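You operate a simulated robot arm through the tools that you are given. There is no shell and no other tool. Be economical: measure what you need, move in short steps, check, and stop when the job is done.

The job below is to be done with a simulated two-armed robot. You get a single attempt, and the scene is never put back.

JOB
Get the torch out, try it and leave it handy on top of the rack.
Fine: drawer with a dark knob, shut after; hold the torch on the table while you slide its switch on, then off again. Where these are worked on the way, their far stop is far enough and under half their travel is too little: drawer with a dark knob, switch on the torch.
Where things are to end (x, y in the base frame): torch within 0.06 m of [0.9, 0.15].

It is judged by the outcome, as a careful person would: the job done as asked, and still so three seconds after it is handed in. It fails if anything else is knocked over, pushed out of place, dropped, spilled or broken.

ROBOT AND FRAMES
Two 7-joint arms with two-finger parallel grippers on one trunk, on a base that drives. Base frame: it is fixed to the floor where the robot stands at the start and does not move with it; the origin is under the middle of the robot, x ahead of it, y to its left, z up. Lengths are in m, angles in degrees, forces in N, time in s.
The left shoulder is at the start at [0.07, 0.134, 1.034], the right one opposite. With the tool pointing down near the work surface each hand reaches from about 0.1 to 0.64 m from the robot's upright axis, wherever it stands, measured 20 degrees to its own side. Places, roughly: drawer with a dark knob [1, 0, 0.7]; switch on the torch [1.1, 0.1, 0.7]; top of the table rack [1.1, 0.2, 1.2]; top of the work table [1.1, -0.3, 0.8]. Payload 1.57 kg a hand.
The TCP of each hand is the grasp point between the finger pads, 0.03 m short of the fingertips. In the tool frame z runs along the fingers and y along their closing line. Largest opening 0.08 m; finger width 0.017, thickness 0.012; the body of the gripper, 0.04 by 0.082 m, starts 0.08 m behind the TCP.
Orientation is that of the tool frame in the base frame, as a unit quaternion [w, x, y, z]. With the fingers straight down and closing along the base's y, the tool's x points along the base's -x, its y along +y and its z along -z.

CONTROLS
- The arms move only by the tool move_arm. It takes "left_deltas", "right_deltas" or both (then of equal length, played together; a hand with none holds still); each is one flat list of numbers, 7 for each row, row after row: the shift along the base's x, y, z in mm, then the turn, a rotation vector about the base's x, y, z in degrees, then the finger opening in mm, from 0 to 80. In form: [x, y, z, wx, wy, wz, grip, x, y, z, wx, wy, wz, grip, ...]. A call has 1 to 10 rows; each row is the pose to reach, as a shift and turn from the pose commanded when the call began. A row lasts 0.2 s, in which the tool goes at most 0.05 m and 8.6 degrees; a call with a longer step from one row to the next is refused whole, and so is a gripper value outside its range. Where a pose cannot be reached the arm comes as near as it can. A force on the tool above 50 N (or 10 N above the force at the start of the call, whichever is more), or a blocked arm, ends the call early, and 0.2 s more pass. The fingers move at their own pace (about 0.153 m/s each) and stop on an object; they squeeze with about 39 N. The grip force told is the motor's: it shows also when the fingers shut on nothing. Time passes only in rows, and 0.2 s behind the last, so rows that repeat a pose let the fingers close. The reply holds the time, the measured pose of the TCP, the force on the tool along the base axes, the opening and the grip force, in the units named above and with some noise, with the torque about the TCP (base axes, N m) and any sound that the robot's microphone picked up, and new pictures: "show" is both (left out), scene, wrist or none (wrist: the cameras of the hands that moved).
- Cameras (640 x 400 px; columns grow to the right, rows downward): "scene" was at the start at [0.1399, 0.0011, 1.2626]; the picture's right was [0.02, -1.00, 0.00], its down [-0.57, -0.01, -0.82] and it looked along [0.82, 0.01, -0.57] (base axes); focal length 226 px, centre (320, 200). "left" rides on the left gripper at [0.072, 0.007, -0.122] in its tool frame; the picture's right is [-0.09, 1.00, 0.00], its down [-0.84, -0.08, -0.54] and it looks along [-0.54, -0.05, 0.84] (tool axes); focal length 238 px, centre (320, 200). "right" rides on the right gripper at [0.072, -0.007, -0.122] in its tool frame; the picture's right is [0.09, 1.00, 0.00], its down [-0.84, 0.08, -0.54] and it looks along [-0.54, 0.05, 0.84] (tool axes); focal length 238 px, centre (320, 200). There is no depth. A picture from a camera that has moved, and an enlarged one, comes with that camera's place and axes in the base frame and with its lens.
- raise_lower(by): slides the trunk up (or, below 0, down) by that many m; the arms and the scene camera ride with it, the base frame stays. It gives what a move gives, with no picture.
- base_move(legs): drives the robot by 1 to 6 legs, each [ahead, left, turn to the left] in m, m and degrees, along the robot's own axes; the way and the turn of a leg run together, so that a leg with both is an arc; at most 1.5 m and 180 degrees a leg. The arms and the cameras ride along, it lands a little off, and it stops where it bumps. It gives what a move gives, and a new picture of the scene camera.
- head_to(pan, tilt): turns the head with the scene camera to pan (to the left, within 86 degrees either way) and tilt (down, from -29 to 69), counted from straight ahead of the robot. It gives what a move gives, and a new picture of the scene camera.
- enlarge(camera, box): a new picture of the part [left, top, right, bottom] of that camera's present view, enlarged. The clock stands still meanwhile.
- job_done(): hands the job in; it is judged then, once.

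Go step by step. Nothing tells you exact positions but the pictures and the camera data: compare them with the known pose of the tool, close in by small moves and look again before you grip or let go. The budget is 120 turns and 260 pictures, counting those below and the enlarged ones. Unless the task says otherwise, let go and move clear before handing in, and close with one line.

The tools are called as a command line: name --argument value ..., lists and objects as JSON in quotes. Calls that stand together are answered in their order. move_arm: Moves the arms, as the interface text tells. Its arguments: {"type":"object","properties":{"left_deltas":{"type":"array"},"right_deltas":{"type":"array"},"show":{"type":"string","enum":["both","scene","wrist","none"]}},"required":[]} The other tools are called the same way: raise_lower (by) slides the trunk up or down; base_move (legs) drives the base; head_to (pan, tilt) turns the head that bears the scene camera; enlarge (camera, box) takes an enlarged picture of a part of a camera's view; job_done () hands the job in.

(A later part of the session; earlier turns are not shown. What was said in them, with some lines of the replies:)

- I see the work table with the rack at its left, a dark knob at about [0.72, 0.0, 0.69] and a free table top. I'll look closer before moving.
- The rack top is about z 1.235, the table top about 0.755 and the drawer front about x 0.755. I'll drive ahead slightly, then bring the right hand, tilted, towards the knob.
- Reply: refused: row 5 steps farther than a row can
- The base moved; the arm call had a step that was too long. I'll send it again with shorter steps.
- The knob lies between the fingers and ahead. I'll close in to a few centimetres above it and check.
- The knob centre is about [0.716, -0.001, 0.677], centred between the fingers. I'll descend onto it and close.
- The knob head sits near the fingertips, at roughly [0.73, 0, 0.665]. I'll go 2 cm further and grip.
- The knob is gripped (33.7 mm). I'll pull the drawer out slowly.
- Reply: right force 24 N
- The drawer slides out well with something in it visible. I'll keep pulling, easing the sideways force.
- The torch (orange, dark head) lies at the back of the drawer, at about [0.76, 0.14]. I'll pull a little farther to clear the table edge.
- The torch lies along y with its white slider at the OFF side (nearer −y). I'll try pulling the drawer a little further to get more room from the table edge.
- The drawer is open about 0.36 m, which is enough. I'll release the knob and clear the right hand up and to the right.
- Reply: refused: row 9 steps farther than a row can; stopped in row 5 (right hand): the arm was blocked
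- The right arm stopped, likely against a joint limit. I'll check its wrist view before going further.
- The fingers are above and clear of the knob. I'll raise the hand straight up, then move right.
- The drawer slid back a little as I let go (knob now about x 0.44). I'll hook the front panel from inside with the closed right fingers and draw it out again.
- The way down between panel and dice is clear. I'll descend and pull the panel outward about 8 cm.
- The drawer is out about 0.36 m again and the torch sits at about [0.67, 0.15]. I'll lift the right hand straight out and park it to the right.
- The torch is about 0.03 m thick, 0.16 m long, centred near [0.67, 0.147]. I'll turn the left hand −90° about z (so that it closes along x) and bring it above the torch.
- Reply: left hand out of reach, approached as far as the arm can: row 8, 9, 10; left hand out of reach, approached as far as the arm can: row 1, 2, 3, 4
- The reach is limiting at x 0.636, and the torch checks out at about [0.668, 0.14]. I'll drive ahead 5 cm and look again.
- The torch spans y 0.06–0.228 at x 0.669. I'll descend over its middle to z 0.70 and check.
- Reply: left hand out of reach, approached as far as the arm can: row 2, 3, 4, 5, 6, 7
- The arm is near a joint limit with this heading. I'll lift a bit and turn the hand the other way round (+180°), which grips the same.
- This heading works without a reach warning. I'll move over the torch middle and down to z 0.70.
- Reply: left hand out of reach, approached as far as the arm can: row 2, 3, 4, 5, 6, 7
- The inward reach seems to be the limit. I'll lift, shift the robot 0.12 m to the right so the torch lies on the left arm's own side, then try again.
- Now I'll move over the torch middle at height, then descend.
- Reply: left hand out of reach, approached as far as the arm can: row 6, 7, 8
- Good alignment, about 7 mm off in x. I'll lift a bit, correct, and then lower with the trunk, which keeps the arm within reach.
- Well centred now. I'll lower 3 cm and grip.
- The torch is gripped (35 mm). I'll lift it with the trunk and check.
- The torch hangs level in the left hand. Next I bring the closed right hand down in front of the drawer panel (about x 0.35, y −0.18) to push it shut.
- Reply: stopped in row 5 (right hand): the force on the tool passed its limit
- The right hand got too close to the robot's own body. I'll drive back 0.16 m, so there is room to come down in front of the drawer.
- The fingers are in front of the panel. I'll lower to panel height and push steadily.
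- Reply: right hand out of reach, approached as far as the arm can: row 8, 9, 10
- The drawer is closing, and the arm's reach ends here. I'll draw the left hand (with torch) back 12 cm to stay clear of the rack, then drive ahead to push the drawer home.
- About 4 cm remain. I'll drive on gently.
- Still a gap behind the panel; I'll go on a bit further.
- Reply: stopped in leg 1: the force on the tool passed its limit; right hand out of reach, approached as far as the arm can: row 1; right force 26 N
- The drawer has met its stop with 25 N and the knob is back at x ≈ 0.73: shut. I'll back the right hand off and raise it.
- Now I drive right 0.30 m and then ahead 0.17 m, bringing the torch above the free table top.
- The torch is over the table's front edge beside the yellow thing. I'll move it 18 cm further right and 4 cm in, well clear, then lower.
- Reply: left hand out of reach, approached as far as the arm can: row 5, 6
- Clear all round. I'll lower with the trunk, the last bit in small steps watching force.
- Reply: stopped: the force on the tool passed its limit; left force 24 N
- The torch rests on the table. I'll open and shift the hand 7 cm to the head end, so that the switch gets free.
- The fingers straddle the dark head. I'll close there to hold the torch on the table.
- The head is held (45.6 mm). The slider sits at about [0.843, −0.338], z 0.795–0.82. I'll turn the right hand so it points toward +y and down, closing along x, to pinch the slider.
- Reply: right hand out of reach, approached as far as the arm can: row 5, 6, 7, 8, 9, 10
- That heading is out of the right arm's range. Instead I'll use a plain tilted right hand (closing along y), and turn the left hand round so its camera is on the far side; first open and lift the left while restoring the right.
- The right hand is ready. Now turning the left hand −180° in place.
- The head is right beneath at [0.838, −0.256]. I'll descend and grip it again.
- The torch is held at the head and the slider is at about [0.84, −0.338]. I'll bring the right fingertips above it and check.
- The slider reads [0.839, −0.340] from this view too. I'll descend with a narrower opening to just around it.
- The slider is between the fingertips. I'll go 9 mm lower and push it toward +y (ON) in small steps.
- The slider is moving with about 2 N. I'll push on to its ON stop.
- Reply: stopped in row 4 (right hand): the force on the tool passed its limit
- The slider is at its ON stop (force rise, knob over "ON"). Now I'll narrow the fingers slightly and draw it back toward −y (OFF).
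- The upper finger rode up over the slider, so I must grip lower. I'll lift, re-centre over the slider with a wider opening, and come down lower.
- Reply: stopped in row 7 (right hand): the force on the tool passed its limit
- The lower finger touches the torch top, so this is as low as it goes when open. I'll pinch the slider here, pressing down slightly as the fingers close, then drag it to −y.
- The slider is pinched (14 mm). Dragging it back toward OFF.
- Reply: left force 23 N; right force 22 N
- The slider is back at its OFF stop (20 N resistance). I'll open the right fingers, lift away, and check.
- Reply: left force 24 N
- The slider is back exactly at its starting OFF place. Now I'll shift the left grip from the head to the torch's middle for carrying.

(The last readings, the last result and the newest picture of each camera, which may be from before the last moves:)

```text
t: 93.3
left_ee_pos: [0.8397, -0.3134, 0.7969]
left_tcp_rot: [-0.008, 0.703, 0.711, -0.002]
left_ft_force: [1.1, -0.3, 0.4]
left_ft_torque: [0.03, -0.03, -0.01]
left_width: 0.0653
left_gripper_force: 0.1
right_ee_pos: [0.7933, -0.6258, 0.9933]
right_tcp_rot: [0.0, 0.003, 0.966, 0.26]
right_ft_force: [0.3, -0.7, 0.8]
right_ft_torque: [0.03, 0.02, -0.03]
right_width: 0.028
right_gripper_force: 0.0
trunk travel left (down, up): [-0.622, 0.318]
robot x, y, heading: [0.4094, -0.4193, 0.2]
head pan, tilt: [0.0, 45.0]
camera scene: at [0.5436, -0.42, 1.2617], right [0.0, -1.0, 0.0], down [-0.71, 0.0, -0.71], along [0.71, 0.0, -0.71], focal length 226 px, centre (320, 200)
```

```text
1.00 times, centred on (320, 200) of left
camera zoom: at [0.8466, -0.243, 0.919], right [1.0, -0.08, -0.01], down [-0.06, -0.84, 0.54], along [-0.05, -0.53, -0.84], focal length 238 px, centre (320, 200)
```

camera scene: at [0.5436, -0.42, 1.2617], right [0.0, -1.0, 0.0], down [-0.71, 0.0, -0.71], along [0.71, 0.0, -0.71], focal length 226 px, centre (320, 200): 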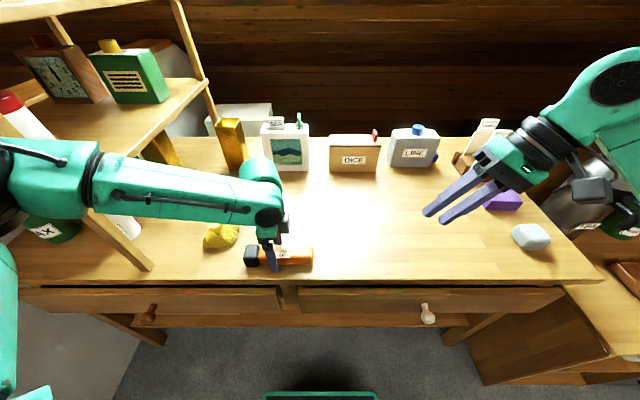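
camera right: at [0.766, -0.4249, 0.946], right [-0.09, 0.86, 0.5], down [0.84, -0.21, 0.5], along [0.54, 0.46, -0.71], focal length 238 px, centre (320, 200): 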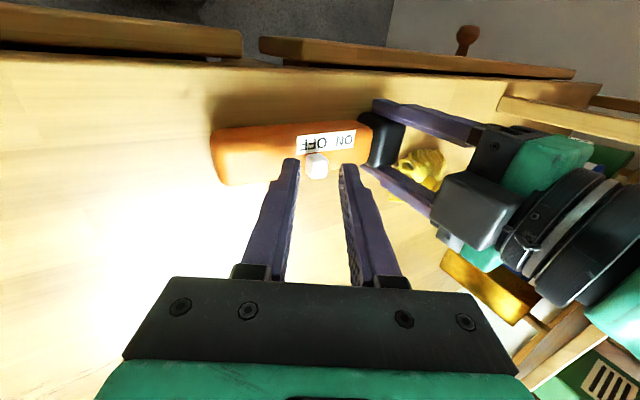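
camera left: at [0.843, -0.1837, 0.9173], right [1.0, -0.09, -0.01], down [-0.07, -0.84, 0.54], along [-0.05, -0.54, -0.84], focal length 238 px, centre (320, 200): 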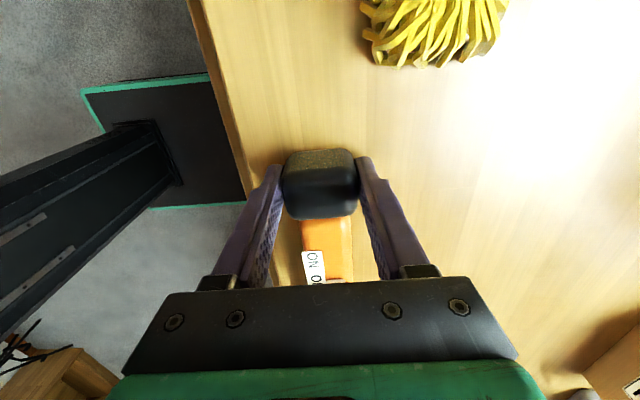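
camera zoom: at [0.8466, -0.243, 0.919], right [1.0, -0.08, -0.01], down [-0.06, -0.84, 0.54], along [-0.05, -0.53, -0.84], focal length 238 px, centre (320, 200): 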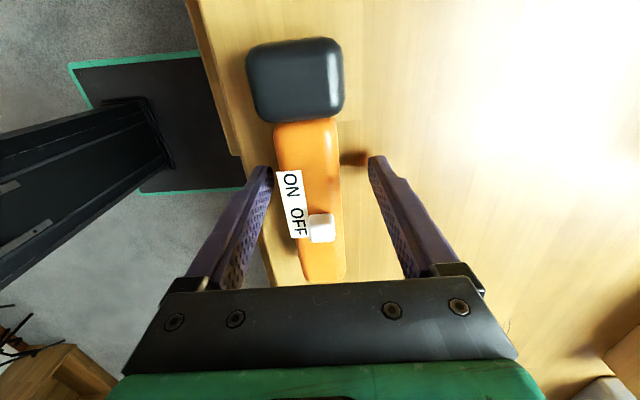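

Straddled; I'll shift 5 mm toward the torch's centreline and close, then lift by trunk.

move_arm --left_deltas '[-5, 0, 0, 0, 0, 0, 60, -5, 0, 0, 0, 0, 0, 40, -5, 0, 0, 0, 0, 0, 15, -5, 0, 0, 0, 0, 0, 15, -5, 0, 0, 0, 0, 0, 15]' --show "none"

raise_lower --by 0.1

enlarge --camera "scene" --box '[0, 0, 640, 400]'

enlarge --camera "left" --box '[0, 0, 640, 400]'

```text
t: 94.5
left_ee_pos: [0.8328, -0.3132, 0.7992]
left_tcp_rot: [-0.007, 0.703, 0.712, -0.003]
left_ft_force: [-1.0, 0.6, 1.7]
left_ft_torque: [0.13, -0.05, 0.02]
left_width: 0.0353
left_gripper_force: 38.8
right_ee_pos: [0.7942, -0.626, 0.992]
right_tcp_rot: [0.0, 0.003, 0.966, 0.26]
right_ft_force: [-0.9, -0.6, -0.7]
right_ft_torque: [0.01, 0.04, 0.03]
right_width: 0.028
right_gripper_force: 0.1
trunk travel left (down, up): [-0.622, 0.318]
robot x, y, heading: [0.4114, -0.4178, 0.1]
head pan, tilt: [0.0, 45.0]
```

```text
t: 95.8
left_ee_pos: [0.8346, -0.3116, 0.8983]
left_tcp_rot: [-0.008, 0.703, 0.711, -0.002]
left_ft_force: [-0.6, -0.1, -1.0]
left_ft_torque: [0.01, 0.03, 0.01]
left_width: 0.0354
left_gripper_force: 39.3
right_ee_pos: [0.7933, -0.6264, 1.0923]
right_tcp_rot: [-0.001, 0.003, 0.965, 0.261]
right_ft_force: [0.6, -0.3, 0.2]
right_ft_torque: [0.02, 0.02, 0.02]
right_width: 0.0279
right_gripper_force: 0.1
trunk travel left (down, up): [-0.722, 0.218]
robot x, y, heading: [0.4065, -0.4206, -0.1]
head pan, tilt: [0.0, 45.0]
```

```text
1.00 times, centred on (320, 200) of scene
camera zoom: at [0.5441, -0.4198, 1.3616], right [0.0, -1.0, 0.0], down [-0.71, 0.0, -0.71], along [0.71, 0.0, -0.71], focal length 226 px, centre (320, 200)
```

zoom: 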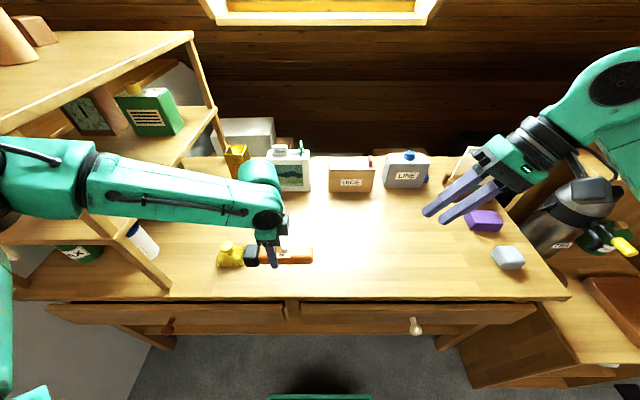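

```text
1.00 times, centred on (320, 200) of left
camera zoom: at [0.8415, -0.2418, 1.0193], right [1.0, -0.08, -0.02], down [-0.06, -0.84, 0.54], along [-0.06, -0.53, -0.84], focal length 238 px, centre (320, 200)
```

zoom: 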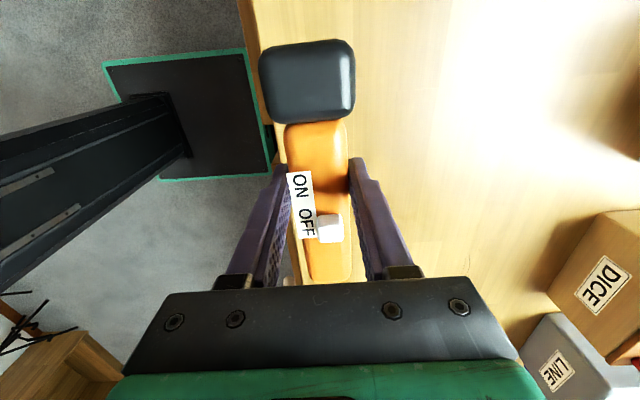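

The torch is firmly held. I'll back away from the table, raise the trunk, and then look at the rack top.

base_move --legs '[[-0.3, 0, 0]]'

raise_lower --by 0.21

head_to --pan 25 --tilt 30

```text
t: 97.8
left_ee_pos: [0.5446, -0.3115, 0.8968]
left_tcp_rot: [-0.008, 0.702, 0.712, -0.003]
left_ft_force: [0.8, -0.7, -1.9]
left_ft_torque: [-0.01, 0.02, -0.03]
left_width: 0.0353
left_gripper_force: 38.3
right_ee_pos: [0.505, -0.6266, 1.0912]
right_tcp_rot: [-0.002, 0.002, 0.966, 0.26]
right_ft_force: [0.1, 0.3, -0.2]
right_ft_torque: [-0.02, 0.02, 0.01]
right_width: 0.0281
right_gripper_force: 0.1
trunk travel left (down, up): [-0.722, 0.218]
robot x, y, heading: [0.1212, -0.4195, 0.1]
head pan, tilt: [0.0, 45.0]
camera scene: at [0.2549, -0.4203, 1.3615], right [0.0, -1.0, 0.0], down [-0.71, 0.0, -0.71], along [0.71, 0.0, -0.71], focal length 226 px, centre (320, 200)
```

scene: 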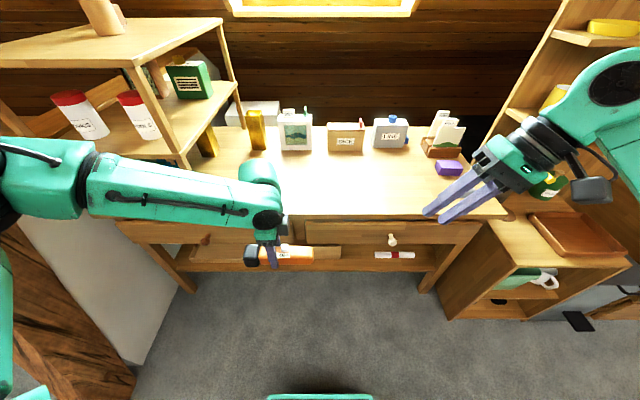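

```text
t: 100.1
left_ee_pos: [0.5452, -0.3127, 1.1084]
left_tcp_rot: [-0.007, 0.701, 0.713, -0.003]
left_ft_force: [0.2, -0.4, -1.1]
left_ft_torque: [0.03, 0.0, 0.03]
left_width: 0.0351
left_gripper_force: 38.6
right_ee_pos: [0.5038, -0.6249, 1.3018]
right_tcp_rot: [0.0, 0.002, 0.965, 0.261]
right_ft_force: [-0.1, -0.3, 0.2]
right_ft_torque: [0.02, 0.02, -0.04]
right_width: 0.0281
right_gripper_force: 0.1
trunk travel left (down, up): [-0.932, 0.008]
robot x, y, heading: [0.1218, -0.4182, 0.5]
head pan, tilt: [0.0, 45.0]
```

```text
t: 101.0
left_ee_pos: [0.5432, -0.3125, 1.1082]
left_tcp_rot: [-0.008, 0.702, 0.712, -0.002]
left_ft_force: [-0.2, 0.0, -1.4]
left_ft_torque: [0.0, 0.0, -0.02]
left_width: 0.0352
left_gripper_force: 39.0
right_ee_pos: [0.5035, -0.6252, 1.3019]
right_tcp_rot: [0.0, 0.002, 0.966, 0.26]
right_ft_force: [0.0, -0.6, -0.6]
right_ft_torque: [0.0, -0.03, 0.0]
right_width: 0.0279
right_gripper_force: 0.1
trunk travel left (down, up): [-0.932, 0.008]
robot x, y, heading: [0.1178, -0.4204, 0.5]
head pan, tilt: [25.0, 30.0]
camera scene: at [0.2543, -0.3822, 1.5943], right [0.43, -0.9, 0.0], down [-0.45, -0.21, -0.87], along [0.78, 0.37, -0.5], focal length 226 px, centre (320, 200)
```

scene: 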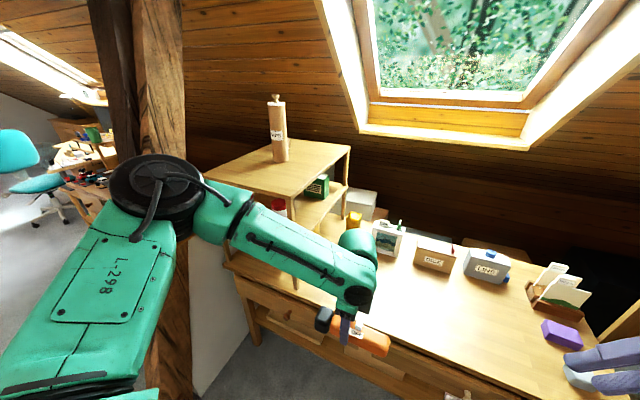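

Seen from above, the rack top (z ≈ 1.235) spans x 0.80–1.39, y from −0.02; the MAPS tube stands at about [1.08, 0.2], away from the target. I'll raise the left hand to about z 1.33.

move_arm --left_deltas '[0, 10, 40, 0, 0, 0, 15, 0, 20, 80, 0, 0, 0, 15, 0, 30, 120, 0, 0, 0, 15, 0, 40, 160, 0, 0, 0, 15, 0, 60, 200, 0, 0, 0, 15, 0, 80, 225, 0, 0, 0, 15, 0, 100, 230, 0, 0, 0, 15]' --show "scene"

```text
t: 102.6
left_ee_pos: [0.546, -0.2121, 1.3375]
left_tcp_rot: [-0.008, 0.701, 0.713, -0.003]
left_ft_force: [0.3, -0.2, -1.9]
left_ft_torque: [-0.02, -0.01, -0.02]
left_width: 0.0352
left_gripper_force: 39.4
right_ee_pos: [0.5049, -0.6248, 1.3021]
right_tcp_rot: [0.0, 0.002, 0.966, 0.26]
right_ft_force: [0.0, 0.1, 0.1]
right_ft_torque: [-0.03, 0.01, -0.02]
right_width: 0.028
right_gripper_force: 0.1
trunk travel left (down, up): [-0.932, 0.008]
robot x, y, heading: [0.1189, -0.4179, 0.5]
head pan, tilt: [25.0, 30.0]
camera scene: at [0.2544, -0.3809, 1.5943], right [0.43, -0.9, 0.0], down [-0.45, -0.21, -0.87], along [0.78, 0.37, -0.5], focal length 226 px, centre (320, 200)
```

scene: 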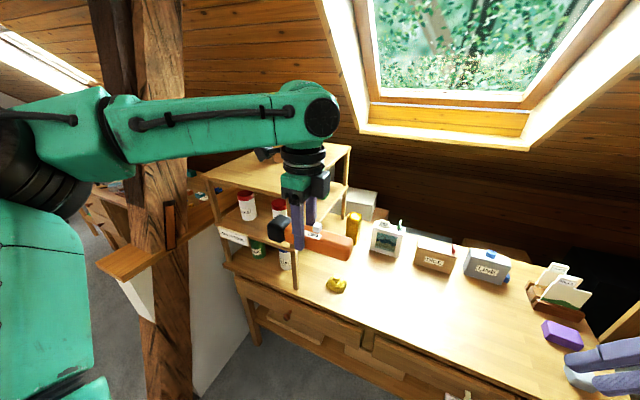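

At this height the left elbow sticks far out to the left, where the slanted post stands. I'll move the hand outward to the left relative to the robot, so the robot can stay further right when placing.

move_arm --left_deltas '[-4, 35, 0, 0, 0, 0, 15, -8, 70, 0, 0, 0, 0, 15, -12, 105, 0, 0, 0, 0, 15, -16, 140, 0, 0, 0, 0, 15, -20, 175, 0, 0, 0, 0, 15, -24, 210, 0, 0, 0, 0, 15, -27, 244, 0, 0, 0, 0, 15]' --show "scene"

```text
t: 104.2
left_ee_pos: [0.5159, 0.0313, 1.3379]
left_tcp_rot: [-0.007, 0.702, 0.712, -0.002]
left_ft_force: [-0.5, 0.2, -1.3]
left_ft_torque: [-0.02, -0.04, -0.02]
left_width: 0.0354
left_gripper_force: 38.6
right_ee_pos: [0.5052, -0.6246, 1.3026]
right_tcp_rot: [0.0, 0.001, 0.966, 0.26]
right_ft_force: [0.2, 0.6, 0.3]
right_ft_torque: [-0.01, 0.02, 0.01]
right_width: 0.028
right_gripper_force: 0.1
trunk travel left (down, up): [-0.932, 0.008]
robot x, y, heading: [0.1217, -0.4246, 0.2]
head pan, tilt: [25.0, 30.0]
camera scene: at [0.2544, -0.3806, 1.5942], right [0.43, -0.9, 0.0], down [-0.45, -0.21, -0.87], along [0.78, 0.37, -0.5], focal length 226 px, centre (320, 200)
```

scene: 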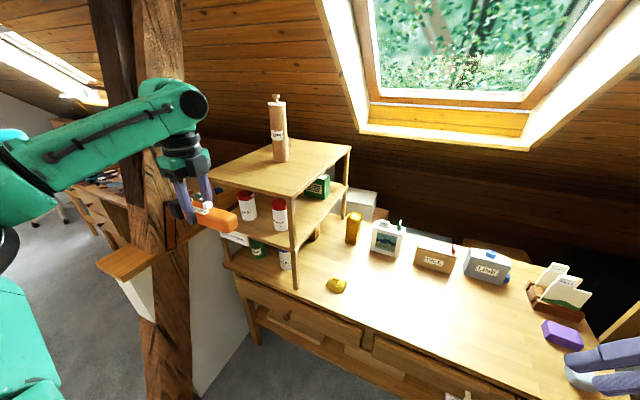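

That brought the elbow back nicely. I'll extend the hand 10 cm forward here, so the base can also stay farther back.

move_arm --left_deltas '[30, 0, 0, 0, 0, 0, 15, 60, 0, 0, 0, 0, 0, 15, 90, 0, 0, 0, 0, 0, 15, 100, 0, 0, 0, 0, 0, 15]' --show "scene"

```text
t: 105.2
left_ee_pos: [0.6188, 0.0296, 1.3373]
left_tcp_rot: [-0.007, 0.702, 0.712, -0.003]
left_ft_force: [0.2, 0.2, -1.8]
left_ft_torque: [0.02, 0.0, 0.01]
left_width: 0.0354
left_gripper_force: 38.9
right_ee_pos: [0.5047, -0.6249, 1.3024]
right_tcp_rot: [0.0, 0.001, 0.965, 0.261]
right_ft_force: [0.2, 1.3, 0.7]
right_ft_torque: [0.0, -0.02, 0.01]
right_width: 0.028
right_gripper_force: 0.0
trunk travel left (down, up): [-0.932, 0.008]
robot x, y, heading: [0.1199, -0.4209, 0.4]
head pan, tilt: [25.0, 30.0]
camera scene: at [0.2549, -0.3823, 1.5942], right [0.43, -0.9, 0.0], down [-0.45, -0.21, -0.87], along [0.78, 0.37, -0.5], focal length 226 px, centre (320, 200)
```

scene: 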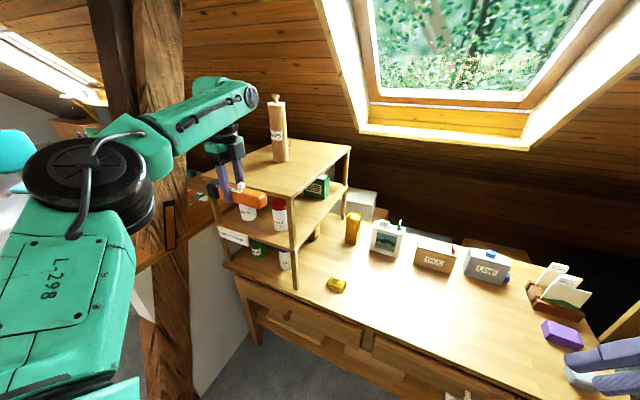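

Much better: the elbow will stay near y 0.15. I'll drive left 0.125 m and then ahead 0.2 m, and check before the last part.

base_move --legs '[[0, 0.125, 0], [0.2, 0, 0]]'

enlarge --camera "left" --box '[0, 0, 640, 400]'

```text
t: 107.7
left_ee_pos: [0.8204, 0.1545, 1.3403]
left_tcp_rot: [-0.006, 0.702, 0.713, -0.001]
left_ft_force: [0.0, 0.4, -1.5]
left_ft_torque: [0.03, -0.05, 0.01]
left_width: 0.0352
left_gripper_force: 38.9
right_ee_pos: [0.7047, -0.502, 1.3037]
right_tcp_rot: [0.001, 0.002, 0.965, 0.261]
right_ft_force: [-0.5, -0.2, -0.1]
right_ft_torque: [-0.03, -0.07, -0.03]
right_width: 0.0281
right_gripper_force: 0.0
trunk travel left (down, up): [-0.932, 0.008]
robot x, y, heading: [0.3257, -0.2982, 0.1]
head pan, tilt: [25.0, 30.0]
camera scene: at [0.4549, -0.258, 1.5949], right [0.43, -0.9, 0.0], down [-0.45, -0.21, -0.87], along [0.79, 0.37, -0.5], focal length 226 px, centre (320, 200)
```

scene: 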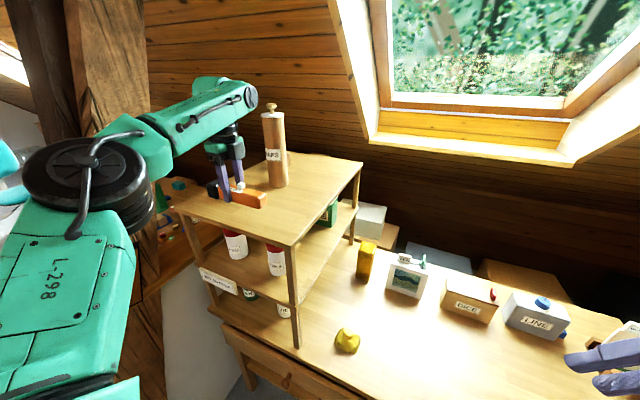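

```text
1.00 times, centred on (320, 200) of left
camera zoom: at [0.8265, 0.2254, 1.4625], right [1.0, -0.08, -0.01], down [-0.06, -0.84, 0.54], along [-0.05, -0.53, -0.84], focal length 238 px, centre (320, 200)
```

zoom: 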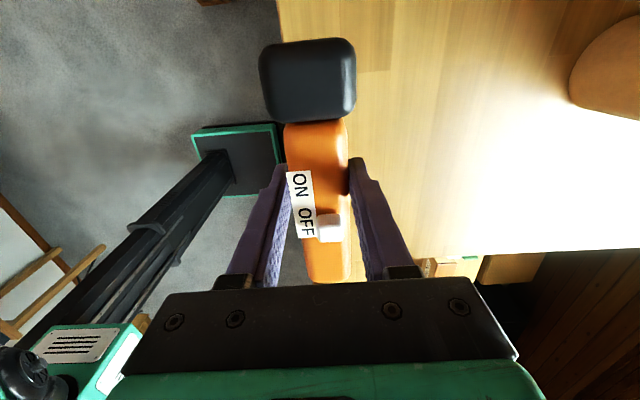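

Clear above the rack (front edge x ≈ 0.79, tube from x ≈ 1.03). I'll drive ahead the last 7 cm.

base_move --legs '[[0.07, 0, 0]]'

move_arm --left_deltas '[0, 2, -20, 0, 0, 0, 15, 0, 4, -40, 0, 0, 0, 15, 0, 4, -50, 0, 0, 0, 15]' --show "both"

```text
t: 108.7
left_ee_pos: [0.8863, 0.1548, 1.3423]
left_tcp_rot: [-0.003, 0.702, 0.712, 0.001]
left_ft_force: [-1.9, 0.4, -1.0]
left_ft_torque: [-0.04, -0.07, 0.0]
left_width: 0.0351
left_gripper_force: 38.9
right_ee_pos: [0.7714, -0.5009, 1.3057]
right_tcp_rot: [0.004, 0.002, 0.965, 0.261]
right_ft_force: [-1.3, -0.4, -0.6]
right_ft_torque: [-0.04, -0.06, -0.04]
right_width: 0.0278
right_gripper_force: 0.0
trunk travel left (down, up): [-0.932, 0.008]
robot x, y, heading: [0.395, -0.2963, -0.0]
head pan, tilt: [25.0, 30.0]
camera scene: at [0.5197, -0.2566, 1.5955], right [0.42, -0.91, 0.0], down [-0.45, -0.21, -0.87], along [0.79, 0.37, -0.49], focal length 226 px, centre (320, 200)
```

scene: 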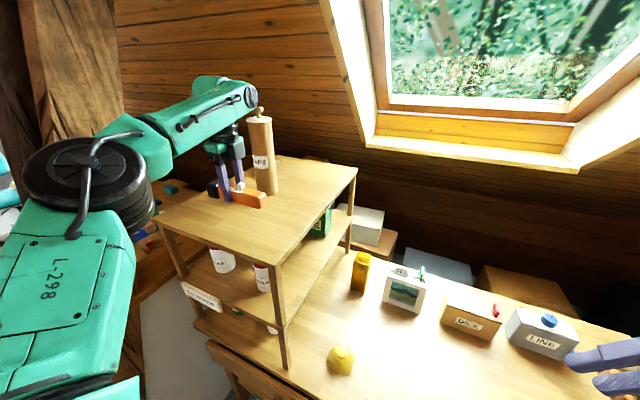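

```text
t: 109.5
left_ee_pos: [0.8973, 0.1601, 1.288]
left_tcp_rot: [-0.007, 0.702, 0.712, -0.003]
left_ft_force: [0.4, -0.3, -1.1]
left_ft_torque: [-0.01, 0.04, 0.02]
left_width: 0.0356
left_gripper_force: 39.1
right_ee_pos: [0.7813, -0.5015, 1.3018]
right_tcp_rot: [0.0, 0.003, 0.966, 0.26]
right_ft_force: [0.7, -0.2, -0.4]
right_ft_torque: [0.01, -0.01, 0.0]
right_width: 0.0278
right_gripper_force: 0.0
trunk travel left (down, up): [-0.932, 0.008]
robot x, y, heading: [0.3977, -0.2971, 0.0]
head pan, tilt: [25.0, 30.0]
camera scene: at [0.5318, -0.2569, 1.5943], right [0.42, -0.91, 0.0], down [-0.45, -0.21, -0.87], along [0.78, 0.37, -0.5], focal length 226 px, centre (320, 200)
camera left: at [0.9043, 0.23, 1.4098], right [1.0, -0.08, -0.01], down [-0.06, -0.84, 0.54], along [-0.05, -0.53, -0.84], focal length 238 px, centre (320, 200)
```

scene: 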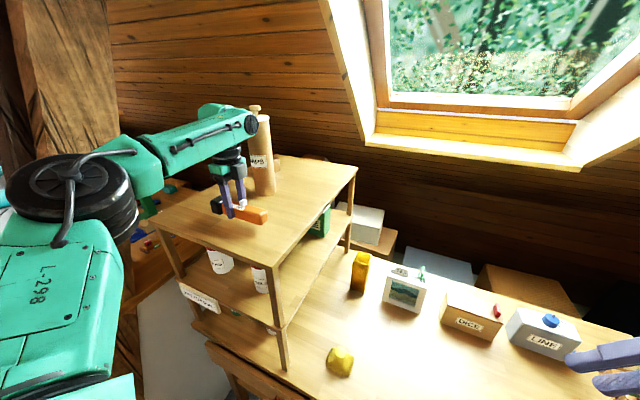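
left: 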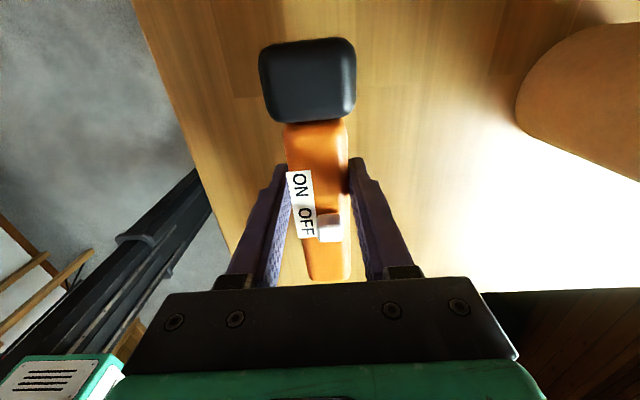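

Over the target at [0.897, 0.16]. I'll lower gently in small steps to contact.

move_arm --left_deltas '[0, 0, -4, 0, 0, 0, 15, 0, 0, -8, 0, 0, 0, 15, 0, 0, -10, 0, 0, 0, 15]' --show "none"

enlarge --camera "scene" --box '[190, 150, 310, 250]'

```text
t: 110.3
left_ee_pos: [0.899, 0.1592, 1.2788]
left_tcp_rot: [-0.008, 0.702, 0.712, -0.003]
left_ft_force: [-0.1, 1.0, -1.4]
left_ft_torque: [-0.01, 0.0, 0.02]
left_width: 0.035
left_gripper_force: 39.1
right_ee_pos: [0.783, -0.5011, 1.3012]
right_tcp_rot: [0.0, 0.003, 0.966, 0.26]
right_ft_force: [-0.1, -0.6, 0.7]
right_ft_torque: [0.01, 0.03, 0.01]
right_width: 0.028
right_gripper_force: 0.0
trunk travel left (down, up): [-0.932, 0.008]
robot x, y, heading: [0.3976, -0.2981, 0.1]
head pan, tilt: [25.0, 30.0]
```

```text
4.00 times, centred on (250, 200) of scene
camera zoom: at [0.5335, -0.2569, 1.5942], right [0.42, -0.91, 0.0], down [-0.45, -0.21, -0.87], along [0.78, 0.37, -0.5], focal length 905 px, centre (600, 200)
```

zoom: 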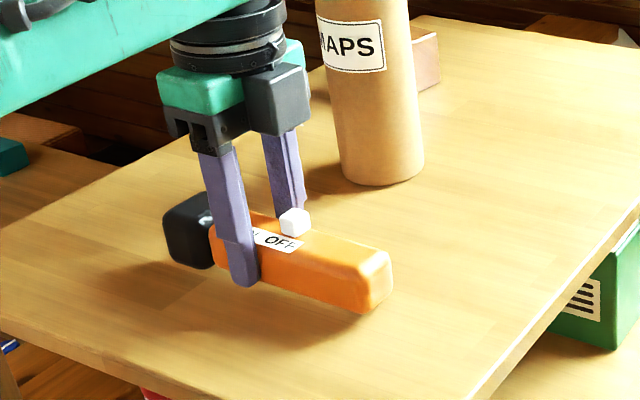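

Still hovering a centimetre or so; lowering further.

move_arm --left_deltas '[0, 0, -4, 0, 0, 0, 15, 0, 0, -8, 0, 0, 0, 15]' --show "none"

move_arm --left_deltas '[0, 0, -3, 0, 0, 0, 15, 0, 0, -5, 0, 0, 0, 15]' --show "none"

enlarge --camera "scene" --box '[190, 150, 310, 250]'

```text
t: 110.9
left_ee_pos: [0.8958, 0.16, 1.2725]
left_tcp_rot: [-0.006, 0.702, 0.713, -0.002]
left_ft_force: [1.1, 2.1, 8.0]
left_ft_torque: [-0.71, -0.2, 0.17]
left_width: 0.0354
left_gripper_force: 39.1
right_ee_pos: [0.7808, -0.5014, 1.3023]
right_tcp_rot: [0.002, 0.002, 0.965, 0.262]
right_ft_force: [-0.4, -0.4, -0.5]
right_ft_torque: [-0.02, -0.03, -0.02]
right_width: 0.0279
right_gripper_force: 0.1
trunk travel left (down, up): [-0.932, 0.008]
robot x, y, heading: [0.4013, -0.2931, 0.1]
head pan, tilt: [25.0, 30.0]
```

```text
t: 111.5
left_ee_pos: [0.8959, 0.1586, 1.2704]
left_tcp_rot: [-0.005, 0.702, 0.712, 0.002]
left_ft_force: [8.5, 8.4, 34.0]
left_ft_torque: [0.18, -0.75, 0.21]
left_width: 0.0361
left_gripper_force: 39.2
right_ee_pos: [0.7785, -0.5028, 1.303]
right_tcp_rot: [0.001, 0.002, 0.965, 0.261]
right_ft_force: [0.3, -0.2, 0.5]
right_ft_torque: [-0.01, 0.03, 0.0]
right_width: 0.0281
right_gripper_force: 0.1
trunk travel left (down, up): [-0.932, 0.008]
robot x, y, heading: [0.3997, -0.2971, -0.0]
head pan, tilt: [25.0, 30.0]
```

```text
4.00 times, centred on (250, 200) of scene
camera zoom: at [0.5288, -0.2593, 1.5952], right [0.42, -0.91, 0.0], down [-0.45, -0.21, -0.87], along [0.79, 0.37, -0.5], focal length 905 px, centre (600, 200)
```

zoom: 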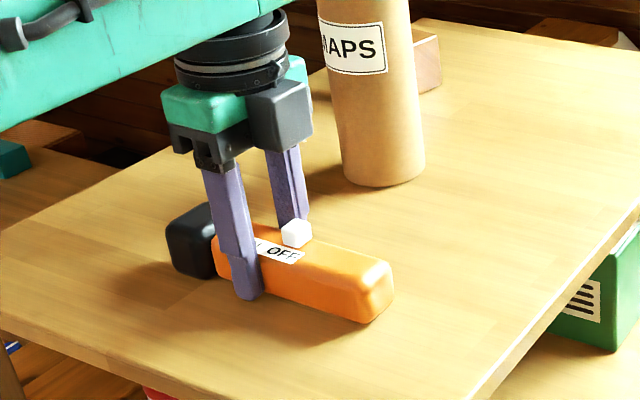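

The torch rests on the rack (contact force). I'll ease the pressure, open, and lift straight up.

move_arm --left_deltas '[0, 0, 4, 0, 0, 0, 15, 0, 0, 4, 0, 0, 0, 50, 0, 0, 4, 0, 0, 0, 60, 0, 0, 4, 0, 0, 0, 62, 0, 0, 30, 0, 0, 0, 62, 0, 0, 60, 0, 0, 0, 62, 0, 0, 80, 0, 0, 0, 62]' --show "both"

```text
t: 113.1
left_ee_pos: [0.8972, 0.1597, 1.3464]
left_tcp_rot: [-0.007, 0.702, 0.712, -0.002]
left_ft_force: [0.0, -0.2, 0.3]
left_ft_torque: [0.02, -0.04, 0.01]
left_width: 0.0619
left_gripper_force: 0.1
right_ee_pos: [0.7804, -0.502, 1.302]
right_tcp_rot: [0.0, 0.003, 0.965, 0.262]
right_ft_force: [0.6, -0.2, -0.4]
right_ft_torque: [0.03, -0.02, -0.01]
right_width: 0.028
right_gripper_force: 0.0
trunk travel left (down, up): [-0.932, 0.008]
robot x, y, heading: [0.3965, -0.2926, 0.2]
head pan, tilt: [25.0, 30.0]
camera scene: at [0.5322, -0.2581, 1.5943], right [0.42, -0.91, 0.0], down [-0.45, -0.21, -0.87], along [0.78, 0.37, -0.5], focal length 226 px, centre (320, 200)
camera left: at [0.9051, 0.2299, 1.4687], right [1.0, -0.08, -0.01], down [-0.06, -0.84, 0.54], along [-0.05, -0.53, -0.84], focal length 238 px, centre (320, 200)
```

scene: 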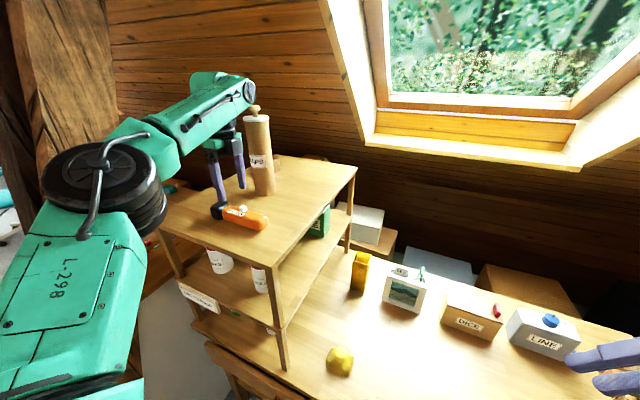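
left: 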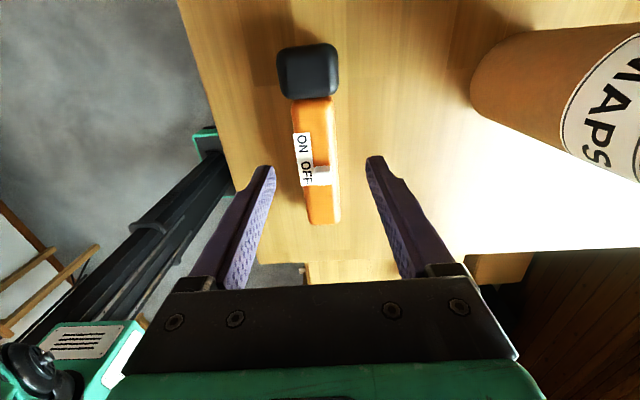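

The torch lies at about [0.893, 0.16] on the rack, switched off. I'll lift a bit more, drive back, and check the drawer and everything else.

move_arm --left_deltas '[0, 0, 30, 0, 0, 0, 62, 0, 0, 45, 0, 0, 0, 62]' --show "none"

base_move --legs '[[-0.4, 0, 0]]'

head_to --pan 10 --tilt 38

enlarge --camera "scene" --box '[180, 80, 420, 300]'

```text
t: 113.7
left_ee_pos: [0.892, 0.1572, 1.3816]
left_tcp_rot: [-0.009, 0.702, 0.712, -0.002]
left_ft_force: [-1.0, -0.1, -0.8]
left_ft_torque: [0.02, 0.01, -0.04]
left_width: 0.0619
left_gripper_force: 0.1
left hand out of reach, approached as far as the arm can: row 2
right_ee_pos: [0.7813, -0.5015, 1.3009]
right_tcp_rot: [0.0, 0.003, 0.965, 0.262]
right_ft_force: [0.6, 0.7, 0.6]
right_ft_torque: [0.0, -0.01, 0.01]
right_width: 0.0278
right_gripper_force: 0.0
trunk travel left (down, up): [-0.932, 0.008]
robot x, y, heading: [0.3973, -0.2962, 0.1]
head pan, tilt: [25.0, 30.0]
```

```text
t: 116.2
left_ee_pos: [0.4975, 0.1565, 1.3807]
left_tcp_rot: [-0.007, 0.703, 0.711, -0.002]
left_ft_force: [0.1, 0.7, 0.4]
left_ft_torque: [0.0, 0.03, -0.01]
left_width: 0.0621
left_gripper_force: 0.2
right_ee_pos: [0.3846, -0.5032, 1.301]
right_tcp_rot: [-0.001, 0.005, 0.966, 0.26]
right_ft_force: [-0.2, -0.3, 0.2]
right_ft_torque: [-0.01, 0.04, 0.0]
right_width: 0.028
right_gripper_force: 0.0
trunk travel left (down, up): [-0.932, 0.008]
robot x, y, heading: [-0.0028, -0.2945, 0.0]
head pan, tilt: [25.0, 30.0]
camera scene: at [0.1361, -0.2579, 1.594], right [0.42, -0.91, 0.0], down [-0.46, -0.21, -0.86], along [0.78, 0.37, -0.5], focal length 226 px, centre (320, 200)
```

scene: 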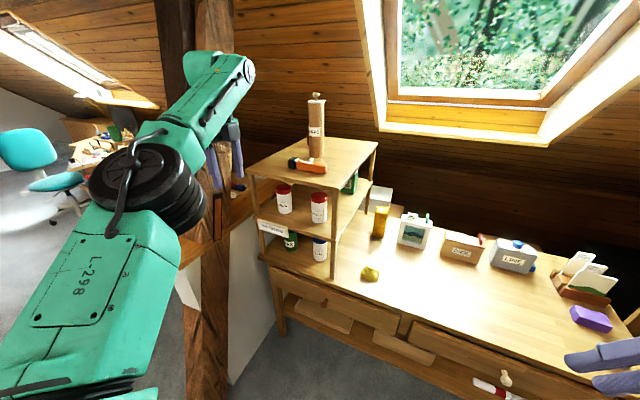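

```text
t: 117.0
left_ee_pos: [0.4948, 0.156, 1.3797]
left_tcp_rot: [-0.008, 0.703, 0.711, -0.002]
left_ft_force: [0.5, 0.3, 0.0]
left_ft_torque: [0.02, 0.0, -0.03]
left_width: 0.0618
left_gripper_force: 0.1
right_ee_pos: [0.3829, -0.5018, 1.302]
right_tcp_rot: [0.0, 0.004, 0.966, 0.26]
right_ft_force: [-0.7, 0.7, -0.9]
right_ft_torque: [0.01, -0.02, 0.0]
right_width: 0.0282
right_gripper_force: 0.1
trunk travel left (down, up): [-0.932, 0.008]
robot x, y, heading: [0.0035, -0.2965, -0.0]
head pan, tilt: [10.0, 38.0]
camera scene: at [0.1358, -0.2811, 1.582], right [0.17, -0.98, 0.0], down [-0.61, -0.11, -0.79], along [0.78, 0.14, -0.62], focal length 226 px, centre (320, 200)
```

scene: 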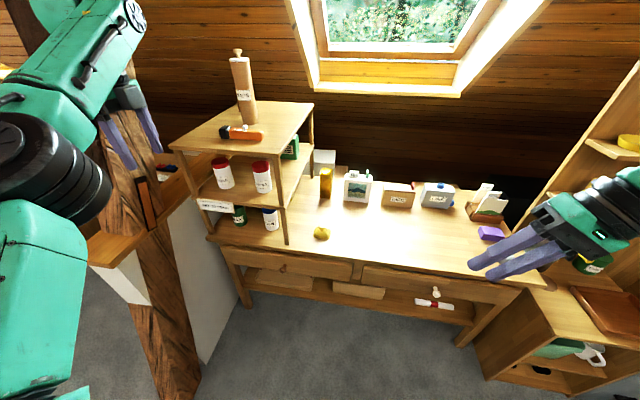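

```text
1.82 times, centred on (300, 190) of scene
camera zoom: at [0.1358, -0.2811, 1.582], right [0.17, -0.98, 0.0], down [-0.61, -0.11, -0.79], along [0.78, 0.14, -0.62], focal length 411 px, centre (356, 218)
```

zoom: 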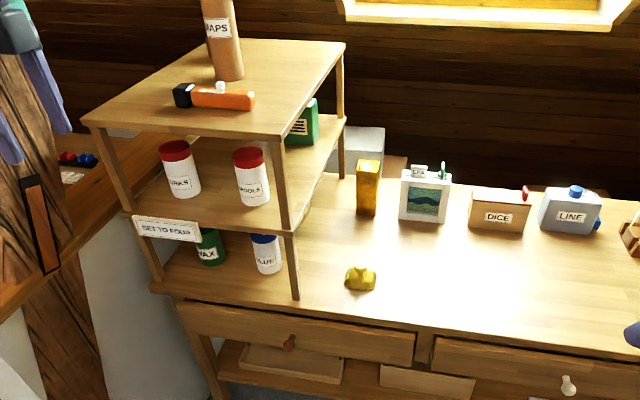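

The torch is on the rack and everything else stands in place. One closer look at the drawer.

enlarge --camera "scene" --box '[210, 220, 450, 320]'

```text
2.67 times, centred on (330, 270) of scene
camera zoom: at [0.1358, -0.2811, 1.582], right [0.17, -0.98, 0.0], down [-0.61, -0.11, -0.79], along [0.78, 0.14, -0.62], focal length 603 px, centre (293, 13)
```

zoom: 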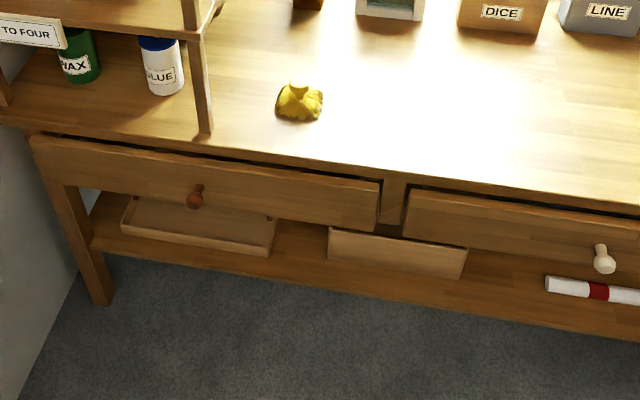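

Both drawer fronts and knobs sit in line (x ≈ 0.73), so the drawer is shut, and both hands are clear of everything. I'm handing in.

job_done

```text
The job is handed in.
```

The torch was taken from the drawer with the dark knob, held on the table while its switch was slid on and back off, and left on the rack at about [0.89, 0.16]; the drawer is shut again.
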